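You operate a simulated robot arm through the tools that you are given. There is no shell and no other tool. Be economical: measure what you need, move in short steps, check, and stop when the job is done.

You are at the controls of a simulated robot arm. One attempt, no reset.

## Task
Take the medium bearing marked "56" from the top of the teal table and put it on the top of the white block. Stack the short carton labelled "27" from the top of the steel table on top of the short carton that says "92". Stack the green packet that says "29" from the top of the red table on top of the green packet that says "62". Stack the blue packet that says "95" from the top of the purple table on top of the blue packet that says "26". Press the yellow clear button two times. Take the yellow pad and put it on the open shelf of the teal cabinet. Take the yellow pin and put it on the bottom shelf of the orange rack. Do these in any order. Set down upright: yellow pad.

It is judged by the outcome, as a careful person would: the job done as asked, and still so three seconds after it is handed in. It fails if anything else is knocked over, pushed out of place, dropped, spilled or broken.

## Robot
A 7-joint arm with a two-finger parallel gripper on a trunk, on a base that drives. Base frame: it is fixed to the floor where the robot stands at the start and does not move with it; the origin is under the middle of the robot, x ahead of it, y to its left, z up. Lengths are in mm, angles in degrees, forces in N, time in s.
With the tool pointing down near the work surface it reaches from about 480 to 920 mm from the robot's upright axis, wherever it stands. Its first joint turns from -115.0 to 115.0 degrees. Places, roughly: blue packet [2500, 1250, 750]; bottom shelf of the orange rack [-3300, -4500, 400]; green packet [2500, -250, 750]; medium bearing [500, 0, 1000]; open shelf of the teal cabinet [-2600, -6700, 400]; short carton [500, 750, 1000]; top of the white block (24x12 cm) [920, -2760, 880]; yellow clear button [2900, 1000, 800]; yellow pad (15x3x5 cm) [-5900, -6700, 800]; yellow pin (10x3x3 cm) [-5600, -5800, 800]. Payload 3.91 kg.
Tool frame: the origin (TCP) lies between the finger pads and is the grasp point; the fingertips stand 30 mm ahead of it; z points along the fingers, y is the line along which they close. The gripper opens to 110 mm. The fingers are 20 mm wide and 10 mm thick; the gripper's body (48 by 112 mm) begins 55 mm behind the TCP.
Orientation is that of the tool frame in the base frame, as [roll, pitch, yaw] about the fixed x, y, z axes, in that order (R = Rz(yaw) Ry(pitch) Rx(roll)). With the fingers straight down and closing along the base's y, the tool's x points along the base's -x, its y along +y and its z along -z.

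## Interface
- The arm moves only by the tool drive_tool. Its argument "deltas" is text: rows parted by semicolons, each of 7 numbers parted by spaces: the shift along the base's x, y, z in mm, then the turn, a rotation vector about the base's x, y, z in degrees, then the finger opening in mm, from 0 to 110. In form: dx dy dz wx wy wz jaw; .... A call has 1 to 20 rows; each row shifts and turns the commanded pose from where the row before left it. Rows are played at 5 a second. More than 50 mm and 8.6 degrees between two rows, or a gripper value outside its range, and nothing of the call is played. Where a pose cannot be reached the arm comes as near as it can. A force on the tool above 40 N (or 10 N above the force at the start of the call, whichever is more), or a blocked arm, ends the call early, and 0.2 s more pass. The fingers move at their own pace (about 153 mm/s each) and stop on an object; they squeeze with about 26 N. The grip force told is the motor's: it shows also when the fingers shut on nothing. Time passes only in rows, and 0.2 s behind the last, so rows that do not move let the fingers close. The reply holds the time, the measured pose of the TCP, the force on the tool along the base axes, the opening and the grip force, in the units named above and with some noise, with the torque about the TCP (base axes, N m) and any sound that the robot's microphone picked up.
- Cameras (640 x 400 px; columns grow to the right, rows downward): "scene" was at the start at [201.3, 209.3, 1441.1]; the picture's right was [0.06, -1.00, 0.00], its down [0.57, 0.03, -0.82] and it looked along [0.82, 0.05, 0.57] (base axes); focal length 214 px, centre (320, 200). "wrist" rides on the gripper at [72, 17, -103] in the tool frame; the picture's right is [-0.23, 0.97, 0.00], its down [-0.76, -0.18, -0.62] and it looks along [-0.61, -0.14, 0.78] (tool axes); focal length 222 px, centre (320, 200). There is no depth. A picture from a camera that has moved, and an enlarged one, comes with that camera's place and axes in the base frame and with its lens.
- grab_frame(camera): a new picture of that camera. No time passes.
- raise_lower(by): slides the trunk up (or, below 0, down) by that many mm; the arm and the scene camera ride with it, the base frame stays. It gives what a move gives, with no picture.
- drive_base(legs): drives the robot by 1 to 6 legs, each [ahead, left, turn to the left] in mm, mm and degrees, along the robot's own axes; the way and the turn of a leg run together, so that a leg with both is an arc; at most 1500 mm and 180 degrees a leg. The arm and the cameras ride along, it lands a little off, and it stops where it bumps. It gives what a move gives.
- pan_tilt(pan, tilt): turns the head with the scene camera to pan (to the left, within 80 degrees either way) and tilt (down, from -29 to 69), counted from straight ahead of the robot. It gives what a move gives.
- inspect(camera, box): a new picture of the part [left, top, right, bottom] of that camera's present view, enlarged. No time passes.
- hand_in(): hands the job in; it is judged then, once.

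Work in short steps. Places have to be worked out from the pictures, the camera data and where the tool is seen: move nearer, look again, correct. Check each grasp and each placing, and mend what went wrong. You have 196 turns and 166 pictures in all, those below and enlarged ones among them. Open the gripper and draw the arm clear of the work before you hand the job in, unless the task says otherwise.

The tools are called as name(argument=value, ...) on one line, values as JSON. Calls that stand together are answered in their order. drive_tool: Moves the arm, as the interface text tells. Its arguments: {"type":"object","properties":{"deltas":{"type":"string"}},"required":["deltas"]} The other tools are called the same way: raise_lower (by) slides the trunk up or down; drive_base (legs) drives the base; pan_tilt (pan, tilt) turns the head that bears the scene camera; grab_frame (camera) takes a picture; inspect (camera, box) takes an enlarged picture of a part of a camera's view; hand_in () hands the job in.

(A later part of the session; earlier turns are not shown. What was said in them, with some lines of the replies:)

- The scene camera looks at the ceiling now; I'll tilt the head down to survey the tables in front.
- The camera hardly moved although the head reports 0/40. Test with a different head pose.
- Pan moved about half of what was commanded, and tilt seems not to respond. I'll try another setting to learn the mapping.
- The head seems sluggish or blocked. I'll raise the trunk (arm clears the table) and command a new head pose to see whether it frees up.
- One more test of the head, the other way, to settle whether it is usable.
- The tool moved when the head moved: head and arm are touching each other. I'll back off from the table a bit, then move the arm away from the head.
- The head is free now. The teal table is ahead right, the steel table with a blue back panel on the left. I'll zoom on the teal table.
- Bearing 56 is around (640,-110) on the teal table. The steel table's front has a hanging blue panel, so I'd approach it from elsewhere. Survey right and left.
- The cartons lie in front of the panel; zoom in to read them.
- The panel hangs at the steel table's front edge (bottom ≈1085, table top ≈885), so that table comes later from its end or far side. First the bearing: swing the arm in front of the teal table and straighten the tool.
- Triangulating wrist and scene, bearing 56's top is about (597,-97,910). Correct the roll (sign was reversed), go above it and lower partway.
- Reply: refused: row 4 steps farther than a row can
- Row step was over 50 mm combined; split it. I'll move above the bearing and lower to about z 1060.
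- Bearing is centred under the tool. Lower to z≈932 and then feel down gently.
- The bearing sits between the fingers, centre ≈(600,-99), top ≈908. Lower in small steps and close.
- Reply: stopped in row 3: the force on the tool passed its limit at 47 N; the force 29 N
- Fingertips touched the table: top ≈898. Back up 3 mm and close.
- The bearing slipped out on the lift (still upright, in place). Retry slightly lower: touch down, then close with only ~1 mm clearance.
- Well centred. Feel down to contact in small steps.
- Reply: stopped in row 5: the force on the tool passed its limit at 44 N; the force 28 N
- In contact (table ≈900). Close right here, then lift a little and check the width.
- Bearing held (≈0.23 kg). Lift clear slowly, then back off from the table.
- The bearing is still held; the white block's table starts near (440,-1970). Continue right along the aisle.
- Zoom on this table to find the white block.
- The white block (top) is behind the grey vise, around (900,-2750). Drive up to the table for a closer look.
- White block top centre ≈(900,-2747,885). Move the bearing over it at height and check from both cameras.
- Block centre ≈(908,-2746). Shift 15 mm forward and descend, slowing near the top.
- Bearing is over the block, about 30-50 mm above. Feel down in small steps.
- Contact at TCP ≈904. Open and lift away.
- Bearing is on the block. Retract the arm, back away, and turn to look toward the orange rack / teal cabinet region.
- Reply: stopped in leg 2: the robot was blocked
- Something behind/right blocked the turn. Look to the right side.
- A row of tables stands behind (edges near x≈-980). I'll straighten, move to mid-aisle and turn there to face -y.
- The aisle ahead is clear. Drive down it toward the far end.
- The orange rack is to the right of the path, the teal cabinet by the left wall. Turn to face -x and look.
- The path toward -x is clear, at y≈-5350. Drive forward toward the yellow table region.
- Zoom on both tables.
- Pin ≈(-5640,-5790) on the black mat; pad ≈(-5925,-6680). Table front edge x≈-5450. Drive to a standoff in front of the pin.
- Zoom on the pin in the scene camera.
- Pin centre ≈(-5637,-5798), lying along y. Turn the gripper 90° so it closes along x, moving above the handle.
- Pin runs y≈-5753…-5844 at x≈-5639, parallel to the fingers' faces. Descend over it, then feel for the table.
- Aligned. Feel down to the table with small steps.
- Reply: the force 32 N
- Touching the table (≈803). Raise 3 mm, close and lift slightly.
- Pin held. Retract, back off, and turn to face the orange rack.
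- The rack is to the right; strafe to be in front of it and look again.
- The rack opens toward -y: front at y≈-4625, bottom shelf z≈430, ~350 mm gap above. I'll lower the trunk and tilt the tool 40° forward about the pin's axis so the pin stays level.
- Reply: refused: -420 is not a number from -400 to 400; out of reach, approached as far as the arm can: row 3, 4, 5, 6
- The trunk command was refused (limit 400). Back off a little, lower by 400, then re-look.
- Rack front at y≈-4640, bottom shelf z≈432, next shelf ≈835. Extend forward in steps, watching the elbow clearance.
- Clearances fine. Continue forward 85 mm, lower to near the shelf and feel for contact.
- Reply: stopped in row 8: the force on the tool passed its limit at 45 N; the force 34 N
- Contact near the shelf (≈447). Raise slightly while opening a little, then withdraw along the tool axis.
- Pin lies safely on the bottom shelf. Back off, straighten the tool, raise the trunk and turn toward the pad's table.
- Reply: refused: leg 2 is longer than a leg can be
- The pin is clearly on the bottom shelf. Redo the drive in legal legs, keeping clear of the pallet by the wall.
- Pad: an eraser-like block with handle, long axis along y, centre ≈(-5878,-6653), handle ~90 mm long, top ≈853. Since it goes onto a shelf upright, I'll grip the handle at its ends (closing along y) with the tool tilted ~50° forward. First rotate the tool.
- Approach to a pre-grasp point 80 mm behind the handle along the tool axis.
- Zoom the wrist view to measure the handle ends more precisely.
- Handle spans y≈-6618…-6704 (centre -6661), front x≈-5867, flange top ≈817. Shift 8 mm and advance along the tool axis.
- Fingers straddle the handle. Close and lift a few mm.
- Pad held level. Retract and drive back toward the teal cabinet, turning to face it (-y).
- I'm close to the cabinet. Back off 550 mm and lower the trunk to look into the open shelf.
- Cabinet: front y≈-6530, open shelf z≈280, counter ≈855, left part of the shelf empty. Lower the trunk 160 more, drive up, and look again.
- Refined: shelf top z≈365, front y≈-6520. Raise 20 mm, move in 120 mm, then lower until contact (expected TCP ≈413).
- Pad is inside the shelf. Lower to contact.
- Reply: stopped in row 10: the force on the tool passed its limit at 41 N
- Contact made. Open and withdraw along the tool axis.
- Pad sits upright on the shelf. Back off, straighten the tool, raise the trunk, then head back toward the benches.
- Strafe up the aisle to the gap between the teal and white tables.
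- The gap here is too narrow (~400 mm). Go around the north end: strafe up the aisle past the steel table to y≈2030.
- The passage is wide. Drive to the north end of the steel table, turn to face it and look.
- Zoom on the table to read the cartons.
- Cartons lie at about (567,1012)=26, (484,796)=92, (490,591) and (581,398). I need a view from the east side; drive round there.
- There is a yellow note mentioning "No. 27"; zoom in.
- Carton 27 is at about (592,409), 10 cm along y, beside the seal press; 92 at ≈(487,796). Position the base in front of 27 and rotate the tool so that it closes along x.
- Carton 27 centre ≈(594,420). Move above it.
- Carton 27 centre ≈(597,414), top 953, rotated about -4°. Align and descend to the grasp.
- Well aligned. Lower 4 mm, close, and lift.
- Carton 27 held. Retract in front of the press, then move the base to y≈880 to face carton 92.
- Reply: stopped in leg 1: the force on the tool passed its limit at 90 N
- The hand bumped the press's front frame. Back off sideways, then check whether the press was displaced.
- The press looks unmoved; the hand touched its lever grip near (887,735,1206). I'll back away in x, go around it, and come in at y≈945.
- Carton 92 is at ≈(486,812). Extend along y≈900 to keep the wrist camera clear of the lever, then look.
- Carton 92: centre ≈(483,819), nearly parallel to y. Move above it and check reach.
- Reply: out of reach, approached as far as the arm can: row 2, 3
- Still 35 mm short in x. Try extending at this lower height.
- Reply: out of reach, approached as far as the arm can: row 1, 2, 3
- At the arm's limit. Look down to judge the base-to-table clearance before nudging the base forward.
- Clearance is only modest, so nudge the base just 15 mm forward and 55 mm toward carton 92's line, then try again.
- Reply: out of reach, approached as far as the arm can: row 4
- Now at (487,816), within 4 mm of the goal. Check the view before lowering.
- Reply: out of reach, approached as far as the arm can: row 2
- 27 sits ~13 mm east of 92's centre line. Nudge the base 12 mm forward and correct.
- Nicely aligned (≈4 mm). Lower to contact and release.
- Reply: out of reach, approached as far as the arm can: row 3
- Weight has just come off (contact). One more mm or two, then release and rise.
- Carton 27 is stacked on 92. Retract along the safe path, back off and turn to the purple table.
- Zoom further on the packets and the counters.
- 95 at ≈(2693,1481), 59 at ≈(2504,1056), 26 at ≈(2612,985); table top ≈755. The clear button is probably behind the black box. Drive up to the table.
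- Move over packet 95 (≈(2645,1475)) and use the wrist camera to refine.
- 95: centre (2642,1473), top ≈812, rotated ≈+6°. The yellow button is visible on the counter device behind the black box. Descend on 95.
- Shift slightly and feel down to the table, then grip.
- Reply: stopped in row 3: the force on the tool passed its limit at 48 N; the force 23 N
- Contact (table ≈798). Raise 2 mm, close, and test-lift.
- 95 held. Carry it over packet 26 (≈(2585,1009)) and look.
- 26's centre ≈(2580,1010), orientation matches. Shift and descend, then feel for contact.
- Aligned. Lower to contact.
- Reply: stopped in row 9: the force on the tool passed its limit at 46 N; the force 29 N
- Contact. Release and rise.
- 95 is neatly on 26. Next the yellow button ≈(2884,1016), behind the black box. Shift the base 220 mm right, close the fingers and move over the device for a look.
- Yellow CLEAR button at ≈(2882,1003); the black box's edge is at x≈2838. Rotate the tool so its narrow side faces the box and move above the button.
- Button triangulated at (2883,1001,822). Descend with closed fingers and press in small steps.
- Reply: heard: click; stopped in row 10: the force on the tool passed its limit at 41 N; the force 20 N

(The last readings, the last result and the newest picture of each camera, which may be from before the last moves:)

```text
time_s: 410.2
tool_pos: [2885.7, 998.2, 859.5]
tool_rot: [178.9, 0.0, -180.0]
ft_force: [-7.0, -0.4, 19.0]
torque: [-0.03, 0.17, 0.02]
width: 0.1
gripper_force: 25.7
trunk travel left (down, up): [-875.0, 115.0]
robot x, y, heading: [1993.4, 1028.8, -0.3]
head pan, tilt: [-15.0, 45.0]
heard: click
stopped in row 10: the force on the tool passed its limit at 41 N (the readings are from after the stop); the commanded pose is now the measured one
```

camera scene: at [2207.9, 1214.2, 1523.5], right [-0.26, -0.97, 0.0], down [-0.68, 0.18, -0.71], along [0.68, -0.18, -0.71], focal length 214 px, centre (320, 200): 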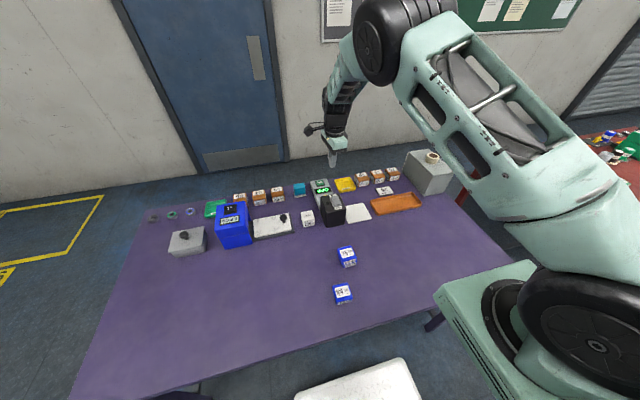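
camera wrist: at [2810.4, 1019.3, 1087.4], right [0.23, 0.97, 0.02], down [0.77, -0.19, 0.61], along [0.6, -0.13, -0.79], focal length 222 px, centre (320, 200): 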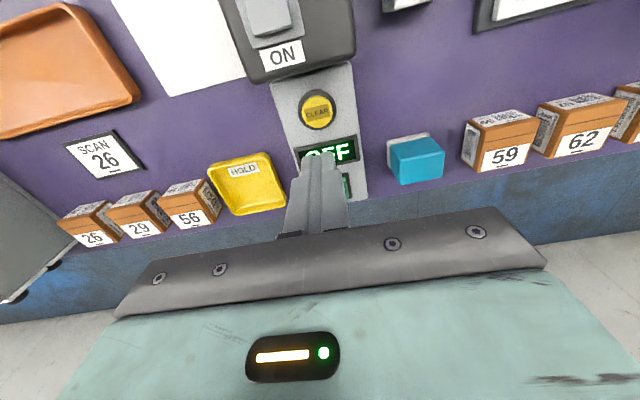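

A click was heard (press 1). Rise 25 mm to release.

drive_tool(deltas="0 0 10 0 0 0 0;0 0 15 0 0 0 0;0 0 0 0 0 0 0;0 0 0 0 0 0 0")

grab_frame(camera="wrist")

```text
time_s: 411.2
tool_pos: [2884.9, 998.8, 881.2]
tool_rot: [179.0, -0.2, 180.0]
ft_force: [-0.2, -0.6, 0.5]
torque: [0.03, 0.0, -0.04]
width: 0.0
gripper_force: 25.9
trunk travel left (down, up): [-875.0, 115.0]
robot x, y, heading: [1988.7, 1029.1, -0.0]
head pan, tilt: [-15.0, 45.0]
```

```text
29 pictures are left
camera wrist: at [2812.8, 1013.0, 983.7], right [0.23, 0.97, 0.02], down [0.76, -0.19, 0.62], along [0.6, -0.13, -0.79], focal length 222 px, centre (320, 200)
```

wrist: 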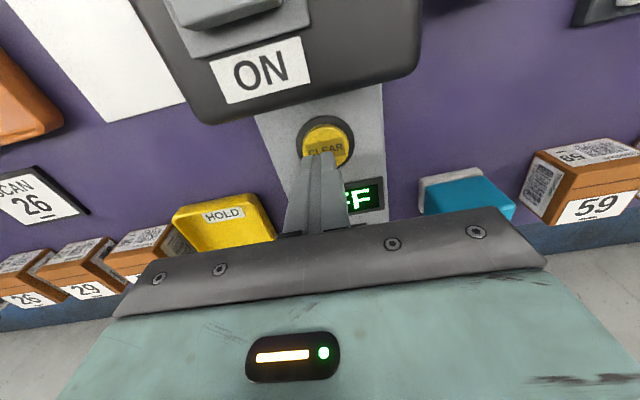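

Fingertips are over the CLEAR button. Press the second time.

drive_tool(deltas="0 4 -10 0 0 0 0;0 0 -6 0 0 0 0;0 0 -2 0 0 0 0;0 0 -1.5 0 0 0 0;0 0 -1.5 0 0 0 0;0 0 -1.5 0 0 0 0;0 0 -1.5 0 0 0 0;0 0 -1.5 0 0 0 0;0 0 -1.5 0 0 0 0")

```text
time_s: 413.2
tool_pos: [2885.4, 1001.2, 858.3]
tool_rot: [179.0, -0.2, 180.0]
ft_force: [-7.2, -0.9, 29.3]
torque: [-0.08, 0.22, -0.02]
width: 0.0
gripper_force: 26.0
trunk travel left (down, up): [-875.0, 115.0]
robot x, y, heading: [1988.4, 1026.0, 0.1]
head pan, tilt: [-15.0, 45.0]
heard: click
```

Second click heard. Retreat upward and back, then go to the red table.

drive_tool(deltas="0 0 10 0 0 0 0;0 0 30 0 0 0 0;0 0 45 0 0 0 0;0 0 45 0 0 0 0;0 0 45 0 0 0 0;-40 0 45 0 0 0 30;-45 0 0 0 0 0 80;-45 0 0 0 0 0 80;-45 0 0 0 0 0 80;-45 0 0 0 0 0 80;-45 0 0 0 0 0 80;-45 0 0 0 0 0 80")

drive_base(legs=[[-370, 0, 0], [0, -1250, 0]])

pan_tilt(pan=0, tilt=35)

grab_frame(camera="scene")

```text
refused: row 6 steps farther than a row can; nothing moved
```

```text
time_s: 414.2
tool_pos: [2846.1, 1002.1, 859.9]
tool_rot: [178.9, 1.5, -180.0]
ft_force: [6.1, 0.4, -4.4]
torque: [0.02, 0.23, 0.03]
width: 0.1
gripper_force: 26.2
trunk travel left (down, up): [-875.0, 115.0]
robot x, y, heading: [1942.3, 1025.3, -0.2]
head pan, tilt: [-15.0, 45.0]
stopped in leg 1: the force on the tool passed its limit at 104 N (the readings are from after the stop); the commanded pose is now the measured one
```

```text
time_s: 415.0
tool_pos: [2846.2, 1002.3, 859.4]
tool_rot: [178.9, 1.5, 180.0]
ft_force: [10.6, 0.5, -3.0]
torque: [0.02, 0.37, 0.03]
width: 0.1
gripper_force: 26.3
trunk travel left (down, up): [-875.0, 115.0]
robot x, y, heading: [1941.1, 1033.5, -0.1]
head pan, tilt: [0.0, 35.0]
```

```text
28 pictures are left
camera scene: at [2172.0, 1235.0, 1538.2], right [0.0, -1.0, 0.0], down [-0.57, 0.0, -0.82], along [0.82, 0.0, -0.57], focal length 214 px, centre (320, 200)
```

scene: 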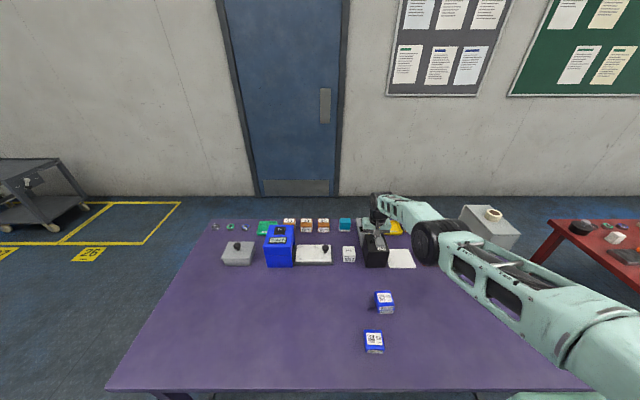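

The refused row left the tool down while the base backed up — the fingers touched the black box. Lift straight up now and inspect.

drive_tool(deltas="5 0 3 0 0 0 0;5 0 20 0 0 0 0;0 0 40 0 0 0 0;0 0 45 0 0 0 0;0 0 45 0 0 0 0;0 0 45 0 0 0 0")

grab_frame(camera="wrist")

inspect(camera="scene", box=[330, 200, 430, 280])

```text
time_s: 416.4
tool_pos: [2852.6, 1002.6, 1055.2]
tool_rot: [179.0, 1.3, 179.9]
ft_force: [0.3, -1.3, -0.6]
torque: [0.01, 0.02, 0.02]
width: 0.0
gripper_force: 26.0
out of reach, approached as far as the arm can: row 1
trunk travel left (down, up): [-875.0, 115.0]
robot x, y, heading: [1940.8, 1030.5, 0.2]
head pan, tilt: [0.0, 35.0]
```

```text
27 pictures are left
camera wrist: at [2777.1, 1016.5, 1155.5], right [0.23, 0.97, 0.02], down [0.75, -0.19, 0.64], along [0.63, -0.13, -0.77], focal length 222 px, centre (320, 200)
```

wrist: 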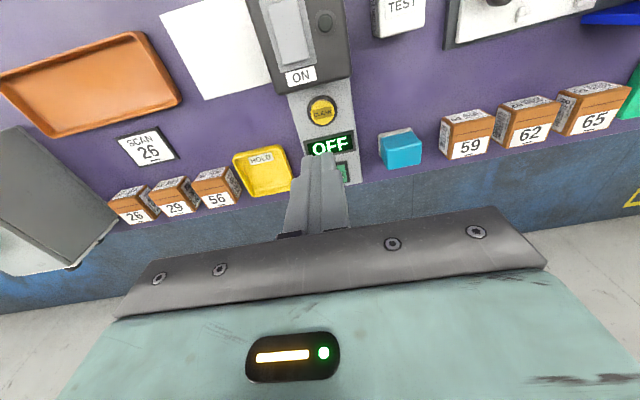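

```text
5.00 times, centred on (380, 240) of scene
camera zoom: at [2171.8, 1235.0, 1538.2], right [0.0, -1.0, 0.0], down [-0.57, 0.0, -0.82], along [0.82, 0.0, -0.57], focal length 1072 px, centre (20, 0)
```

zoom: 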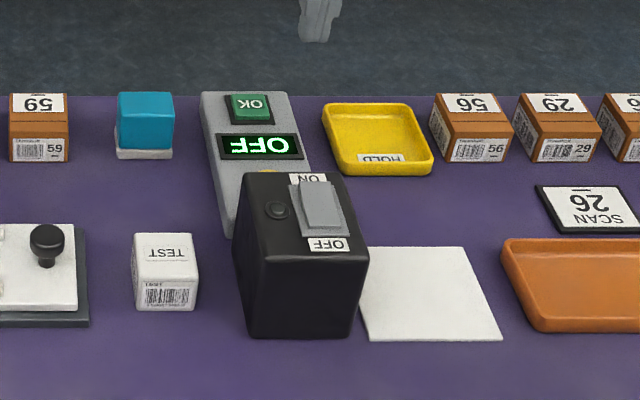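

The box, button and device appear unmoved (relations to paper and TEST cube unchanged). Now retract the arm with legal steps.

drive_tool(deltas="-30 0 20 0 -0.6 0 30;-45 0 0 0 -0.6 0 80;-45 0 0 0 0 0 80;-45 0 0 0 0 0 80;-45 0 0 0 0 0 80;-45 0 0 0 0 0 80;-45 0 0 0 0 0 80;-45 0 0 0 0 0 80")

```text
time_s: 418.2
tool_pos: [2505.7, 1003.8, 1075.4]
tool_rot: [178.9, 2.8, 180.0]
ft_force: [0.1, -0.2, -0.4]
torque: [-0.01, 0.01, 0.01]
width: 79.8
gripper_force: 0.1
trunk travel left (down, up): [-875.0, 115.0]
robot x, y, heading: [1942.2, 1029.9, -0.1]
head pan, tilt: [0.0, 35.0]
```

Arm clear. Drive back and across to the red table.

drive_base(legs=[[-320, 0, 0], [0, -1250, 0]])

drive_tool(deltas="0 0 0 -1 2.8 0 80;0 0 0 0 0 0 80")

grab_frame(camera="scene")

```text
time_s: 426.3
tool_pos: [2171.2, -261.1, 1074.3]
tool_rot: [178.9, 2.7, 179.1]
ft_force: [-0.4, -0.1, 0.2]
torque: [0.02, 0.02, 0.01]
width: 80.0
gripper_force: 0.0
trunk travel left (down, up): [-875.0, 115.0]
robot x, y, heading: [1604.4, -228.6, -0.5]
head pan, tilt: [0.0, 35.0]
```

```text
time_s: 426.9
tool_pos: [2172.2, -261.1, 1075.5]
tool_rot: [179.8, 0.0, 179.1]
ft_force: [-0.1, -0.6, 0.6]
torque: [0.01, -0.02, -0.01]
width: 79.9
gripper_force: 0.1
trunk travel left (down, up): [-875.0, 115.0]
robot x, y, heading: [1607.9, -223.1, -0.8]
head pan, tilt: [0.0, 35.0]
```

```text
25 pictures are left
camera scene: at [1840.1, -23.9, 1538.3], right [-0.02, -1.0, 0.0], down [-0.57, 0.01, -0.82], along [0.82, -0.01, -0.57], focal length 214 px, centre (320, 200)
```

scene: 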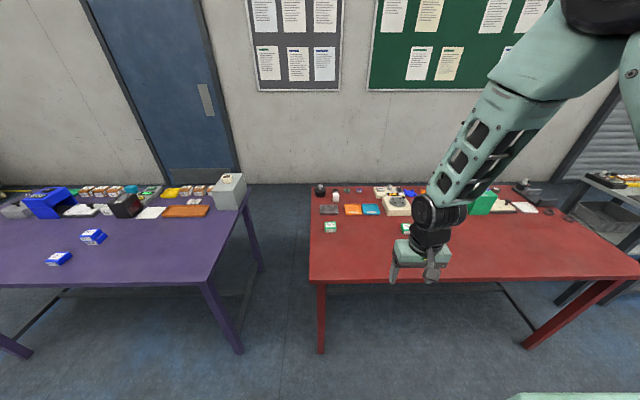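

Zoom on the red table for the green packets.

inspect(camera="scene", box=[310, 180, 450, 270])

```text
4.44 times, centred on (380, 225) of scene
camera zoom: at [1840.1, -23.9, 1538.3], right [-0.02, -1.0, 0.0], down [-0.57, 0.01, -0.82], along [0.82, -0.01, -0.57], focal length 953 px, centre (53, 89)
```

zoom: 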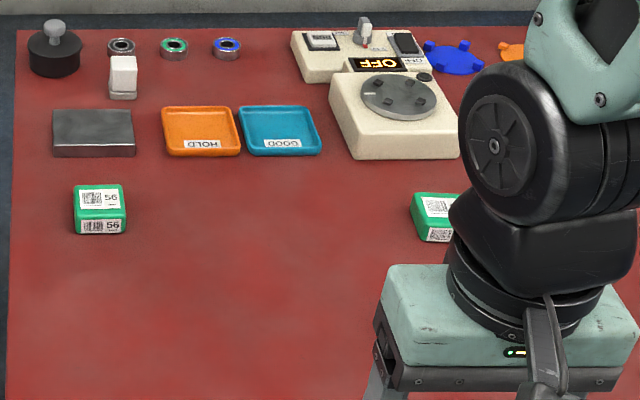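

Packets: 56 at ≈(2644,-88), another at ≈(2621,-463), more hidden. Drive up to the table, shifted right, and look with the wrist camera.

drive_base(legs=[[370, -220, 0.8]])

grab_frame(camera="wrist")

```text
time_s: 429.5
tool_pos: [2540.8, -474.5, 1075.2]
tool_rot: [179.9, -0.1, 179.6]
ft_force: [0.6, 0.4, -0.3]
torque: [0.03, 0.0, -0.01]
width: 80.1
gripper_force: 0.1
trunk travel left (down, up): [-875.0, 115.0]
robot x, y, heading: [1981.0, -444.8, -0.1]
head pan, tilt: [0.0, 35.0]
```

```text
23 pictures are left
camera wrist: at [2468.6, -457.9, 1178.2], right [0.23, 0.97, 0.0], down [0.76, -0.18, 0.62], along [0.6, -0.14, -0.78], focal length 222 px, centre (320, 200)
```

wrist: 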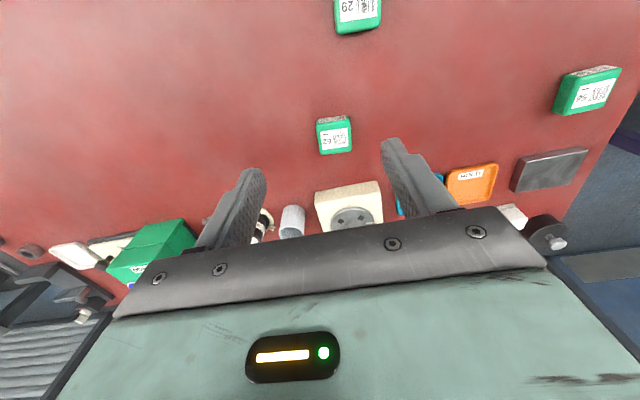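

29 is at ≈(2464,-408) (too close to the base), 62 at ≈(2619,-469). Back the base 110 mm for a comfortable reach.

drive_base(legs=[[-110, 30, 0]])

inspect(camera="wrist", box=[260, 20, 420, 130])

```text
time_s: 430.7
tool_pos: [2430.3, -444.3, 1074.9]
tool_rot: [179.9, 0.0, 179.8]
ft_force: [-0.1, 0.0, -1.3]
torque: [-0.01, 0.03, 0.0]
width: 79.9
gripper_force: 0.1
trunk travel left (down, up): [-875.0, 115.0]
robot x, y, heading: [1871.3, -413.5, -0.8]
head pan, tilt: [0.0, 35.0]
```

```text
3.64 times, centred on (340, 75) of wrist
camera zoom: at [2358.5, -427.3, 1178.0], right [0.23, 0.97, 0.0], down [0.76, -0.18, 0.62], along [0.6, -0.14, -0.78], focal length 808 px, centre (247, 654)
```

zoom: 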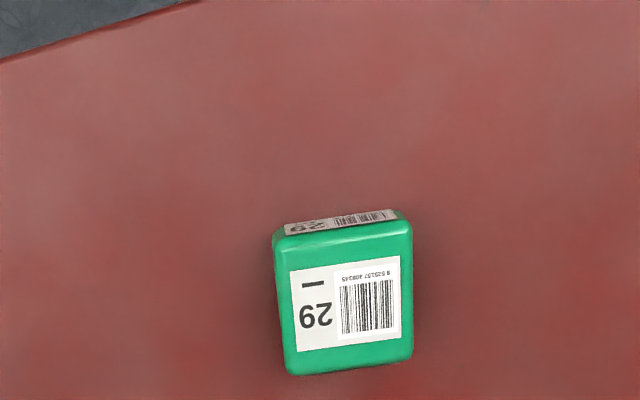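

29: centre ≈(2457,-408), rotated ≈-6°. Move over it, rotate, and descend.

drive_tool(deltas="14 18 -30 0 0 -3 80;13 18 -30 0 0 -3 80;0 0 -45 0 0 0 80;0 0 -45 0 0 0 80;0 0 -45 0 0 0 80;0 0 -20 0 0 0 80;0 0 0 0 0 0 80")

grab_frame(camera="wrist")

```text
time_s: 432.3
tool_pos: [2458.3, -407.6, 862.4]
tool_rot: [179.9, -0.1, 173.8]
ft_force: [0.1, 0.4, -0.5]
torque: [-0.01, -0.02, 0.0]
width: 80.3
gripper_force: 0.1
trunk travel left (down, up): [-875.0, 115.0]
robot x, y, heading: [1866.7, -419.1, -0.5]
head pan, tilt: [0.0, 35.0]
```

```text
21 pictures are left
camera wrist: at [2388.2, -383.0, 964.3], right [0.33, 0.94, 0.0], down [0.74, -0.26, 0.62], along [0.59, -0.21, -0.78], focal length 222 px, centre (320, 200)
```

wrist: 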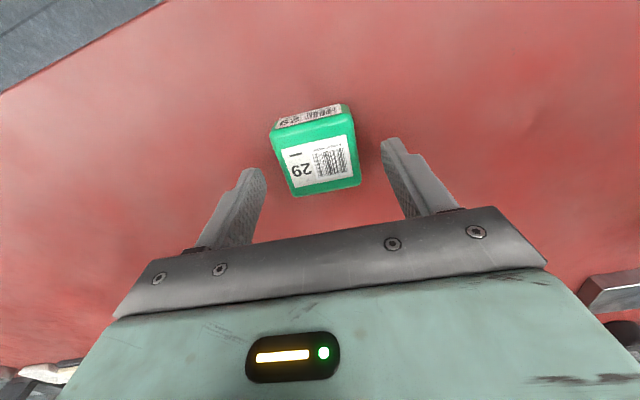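

Aligned. Feel down and grip.

drive_tool(deltas="0 -1 -15 0 0 0 80;0 0 -8 0 0 0 80;0 0 -4 0 0 0 80;0 0 -2 0 0 0 80;0 0 -2 0 0 0 80;0 0 -2 0 0 0 80;0 0 -2 0 0 0 80;0 0 -2 0 0 0 80;0 0 -2 0 0 0 80;0 0 -2 0 0 0 80;0 0 -2 0 0 0 80")

```text
time_s: 433.8
tool_pos: [2456.9, -407.0, 829.8]
tool_rot: [179.9, 0.0, 173.5]
ft_force: [-6.0, -1.0, 29.8]
torque: [-1.3, 0.27, -0.14]
width: 80.5
gripper_force: 0.1
trunk travel left (down, up): [-875.0, 115.0]
robot x, y, heading: [1866.0, -412.0, -0.4]
head pan, tilt: [0.0, 35.0]
stopped in row 7: the force on the tool passed its limit at 46 N (the readings are from after the stop); the commanded pose is now the measured one
```

drive_tool(deltas="0 0 2 0 0 0 80;0 0 0 0 0 0 20;0 0 0 0 0 0 20;0 0 0 0 0 0 20;0 0 0 0 0 0 20;0 0 6 0 0 0 20;0 0 15 0 0 0 20;0 0 30 0 0 0 20;0 0 40 0 0 0 20;0 0 40 0 0 0 20;20 -5 20 0 0 0 20;30 -10 0 0 0 0 20;30 -10 0 0 0 0 20")

grab_frame(camera="wrist")

```text
time_s: 436.6
tool_pos: [2541.1, -431.7, 981.1]
tool_rot: [179.8, -0.1, 173.6]
ft_force: [0.7, 1.1, -1.7]
torque: [-0.03, -0.01, 0.03]
width: 55.8
gripper_force: 26.2
trunk travel left (down, up): [-875.0, 115.0]
robot x, y, heading: [1865.9, -417.3, -0.2]
head pan, tilt: [0.0, 35.0]
```

```text
20 pictures are left
camera wrist: at [2470.0, -407.9, 1084.0], right [0.33, 0.94, 0.0], down [0.74, -0.26, 0.62], along [0.59, -0.21, -0.78], focal length 222 px, centre (320, 200)
```

wrist: 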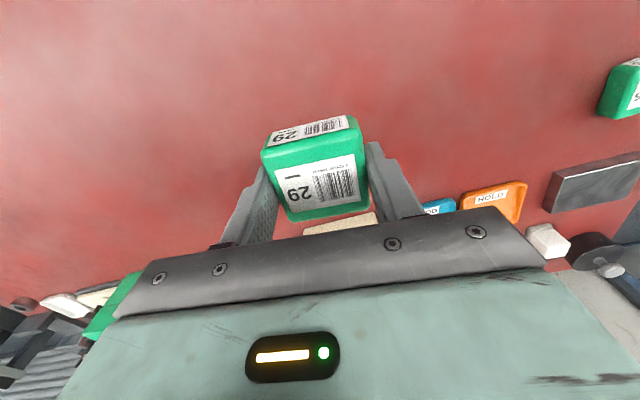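

29 held. Use the scene camera to verify 62's label and position.

inspect(camera="scene", box=[330, 220, 450, 320])

```text
4.00 times, centred on (390, 270) of scene
camera zoom: at [2097.3, -210.2, 1538.3], right [0.0, -1.0, 0.0], down [-0.57, 0.0, -0.82], along [0.82, 0.0, -0.57], focal length 858 px, centre (40, -80)
```

zoom: 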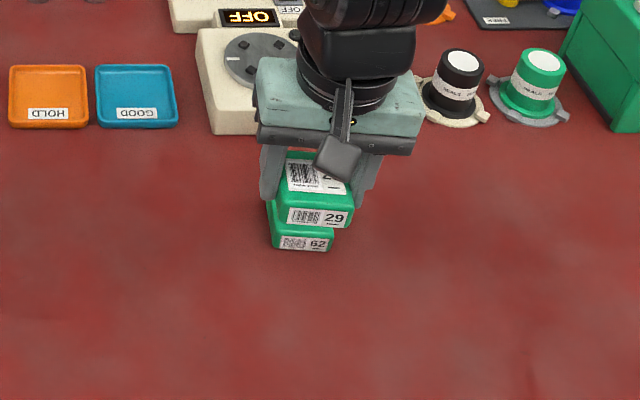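

62 confirmed; centre ≈(2623,-467). Move over it and lower to just above.

drive_tool(deltas="27 -11 0 0 0 0 20;27 -11 0 0 0 0 20;27 -12 0 0 0 0 20;0 0 -40 0 0 0 20;0 0 -40 0 0 0 20;0 0 -14 0 0 0 20;0 0 0 0 0 0 20")

inspect(camera="scene", box=[350, 230, 430, 290])

grab_frame(camera="wrist")

```text
time_s: 438.2
tool_pos: [2623.6, -466.8, 887.8]
tool_rot: [-180.0, -0.1, 173.5]
ft_force: [0.8, -0.3, -1.8]
torque: [0.04, -0.02, 0.02]
width: 55.9
gripper_force: 26.0
trunk travel left (down, up): [-875.0, 115.0]
robot x, y, heading: [1865.2, -416.2, -0.3]
head pan, tilt: [0.0, 35.0]
```

```text
6.67 times, centred on (390, 260) of scene
camera zoom: at [2097.7, -210.5, 1538.3], right [-0.01, -1.0, 0.0], down [-0.57, 0.0, -0.82], along [0.82, 0.0, -0.57], focal length 1430 px, centre (-147, -200)
```

zoom: 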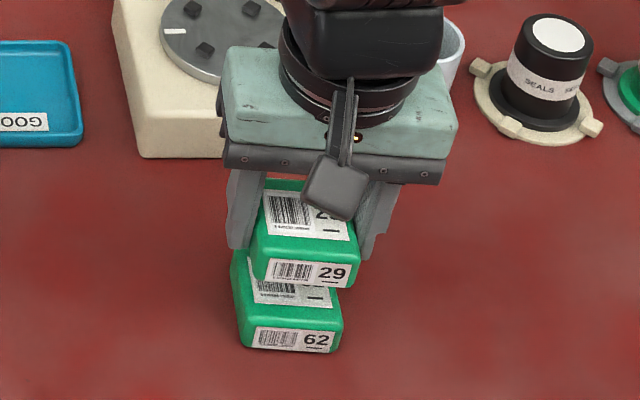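

```text
17 pictures are left
camera wrist: at [2551.7, -443.4, 991.4], right [0.33, 0.94, 0.0], down [0.74, -0.26, 0.62], along [0.59, -0.21, -0.78], focal length 222 px, centre (320, 200)
```

wrist: 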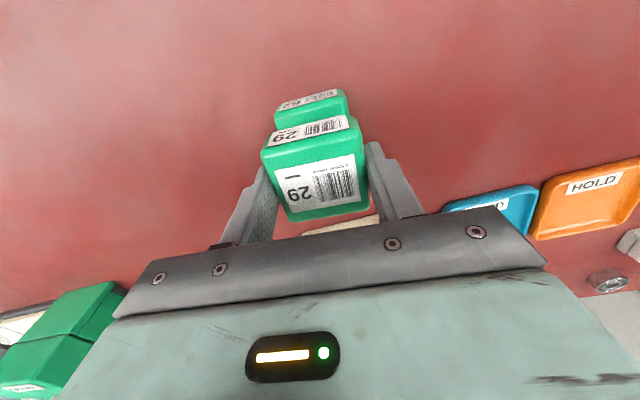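

29's bottom edge and 62's top edge match within ~3 mm. Lower to contact.

drive_tool(deltas="0 1 -10 0 0 0 20;0 0 -8 0 0 0 20;0 0 -4 0 0 0 20;0 0 -2 0 0 0 20;0 0 -2 0 0 0 20;0 0 -2 0 0 0 20;0 0 -2 0 0 0 20;0 0 -2 0 0 0 20;0 0 -2 0 0 0 20")

```text
time_s: 440.2
tool_pos: [2621.6, -465.7, 858.1]
tool_rot: [179.9, 0.1, 173.7]
ft_force: [-7.5, 0.3, 24.3]
torque: [-0.49, 0.44, -0.19]
width: 55.7
gripper_force: 26.3
trunk travel left (down, up): [-875.0, 115.0]
robot x, y, heading: [1865.5, -411.5, -0.3]
head pan, tilt: [0.0, 35.0]
stopped in row 9: the force on the tool passed its limit at 45 N (the readings are from after the stop); the commanded pose is now the measured one
```

Contact. Release and rise.

drive_tool(deltas="0 0 1 0 0 0 58;0 0 0 0 0 0 66;0 0 0 0 0 0 76;0 0 0 0 0 0 76;0 0 15 0 0 0 76;0 0 30 0 0 0 76;0 0 40 0 0 0 76;0 0 45 0 0 0 76;0 0 40 0 0 0 76;-40 0 20 0 0 0 76")

inspect(camera="scene", box=[350, 230, 430, 290])

grab_frame(camera="wrist")

```text
time_s: 442.4
tool_pos: [2582.4, -467.4, 1043.7]
tool_rot: [179.9, 0.1, 173.6]
ft_force: [1.1, 0.4, -0.9]
torque: [0.01, 0.01, 0.01]
width: 75.9
gripper_force: 0.1
trunk travel left (down, up): [-875.0, 115.0]
robot x, y, heading: [1866.9, -415.5, -0.5]
head pan, tilt: [0.0, 35.0]
```

```text
6.67 times, centred on (390, 260) of scene
camera zoom: at [2098.1, -210.5, 1538.1], right [-0.01, -1.0, 0.0], down [-0.57, 0.0, -0.82], along [0.82, 0.0, -0.57], focal length 1430 px, centre (-147, -200)
```

zoom: 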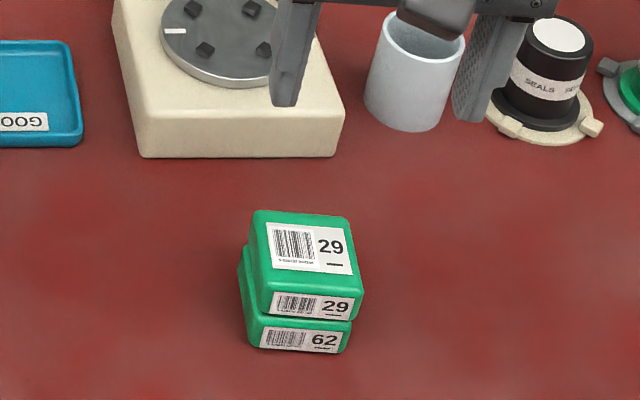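

```text
15 pictures are left
camera wrist: at [2512.4, -442.7, 1148.3], right [0.33, 0.94, 0.0], down [0.74, -0.26, 0.62], along [0.59, -0.21, -0.78], focal length 222 px, centre (320, 200)
```

wrist: 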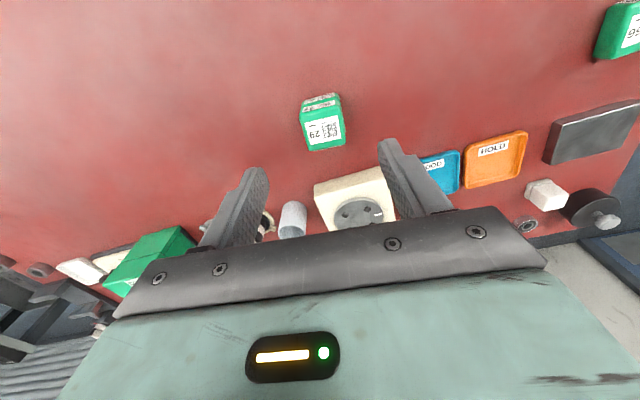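

29 sits squarely on 62. Retract the arm and back away from the table.

drive_tool(deltas="-30 0 20 0 0 0 80;-30 0 10 0 0 0 80")

drive_base(legs=[[-230, 0, 0]])

pan_tilt(pan=35, tilt=25)

grab_frame(camera="scene")

```text
time_s: 443.0
tool_pos: [2522.0, -466.2, 1078.3]
tool_rot: [180.0, 0.2, 173.7]
ft_force: [0.6, 0.5, -0.6]
torque: [0.0, -0.01, 0.02]
width: 80.4
gripper_force: 0.1
trunk travel left (down, up): [-875.0, 115.0]
robot x, y, heading: [1865.5, -412.3, -0.4]
head pan, tilt: [0.0, 35.0]
```

```text
time_s: 444.7
tool_pos: [2289.4, -464.9, 1075.7]
tool_rot: [179.9, 0.1, 173.7]
ft_force: [0.1, 0.5, -0.3]
torque: [-0.01, 0.01, 0.02]
width: 80.1
gripper_force: 0.0
trunk travel left (down, up): [-875.0, 115.0]
robot x, y, heading: [1631.9, -412.8, -0.5]
head pan, tilt: [0.0, 35.0]
```

```text
time_s: 445.7
tool_pos: [2288.7, -464.4, 1077.2]
tool_rot: [179.9, 0.1, 173.7]
ft_force: [-0.7, -0.7, 0.5]
torque: [0.0, -0.01, 0.0]
width: 79.9
gripper_force: 0.0
trunk travel left (down, up): [-875.0, 115.0]
robot x, y, heading: [1636.3, -414.9, -0.2]
head pan, tilt: [35.0, 25.0]
```

```text
14 pictures are left
camera scene: at [1852.6, -156.4, 1554.0], right [0.57, -0.82, 0.0], down [-0.35, -0.24, -0.91], along [0.75, 0.52, -0.42], focal length 214 px, centre (320, 200)
```

scene: 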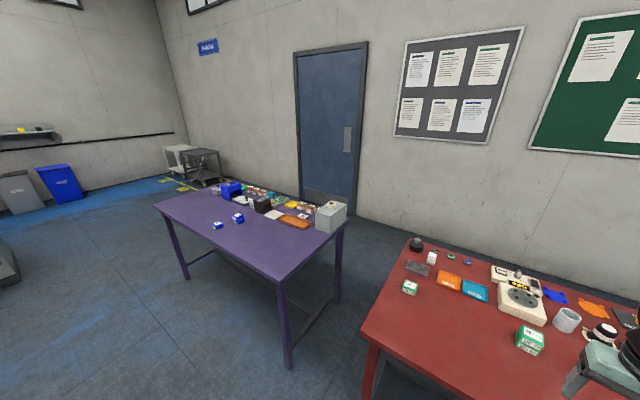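

Both packet stacks are standing and the arm is clear, with the gripper open. Handing in.

hand_in()

```text
The job is handed in.
```

I finished all seven parts and handed the job in, though the arm bumped two objects along the way.

**Done**
- Bearing 56 is on the white block.
- Carton 27 is stacked on carton 92.
- Packet 29 is stacked on packet 62.
- Packet 95 is stacked on packet 26.
- The yellow clear button was pressed twice, and I heard a click each time.
- The yellow pad stands upright on the open shelf of the teal cabinet.
- The yellow pin lies on the bottom shelf of the orange rack.

**Bumps**
- **Press on the steel table:** while I was carrying carton 27, the hand hit the press's lever with up to 90 N. The press did not move that I could see, but I could only place the lever to within about 10 mm.
- **Black box by the clear button:** a refused arm command left the fingers down when the base reversed, and they caught the box at up to 104 N. The box and the button looked unmoved afterwards, and I heard no third click.
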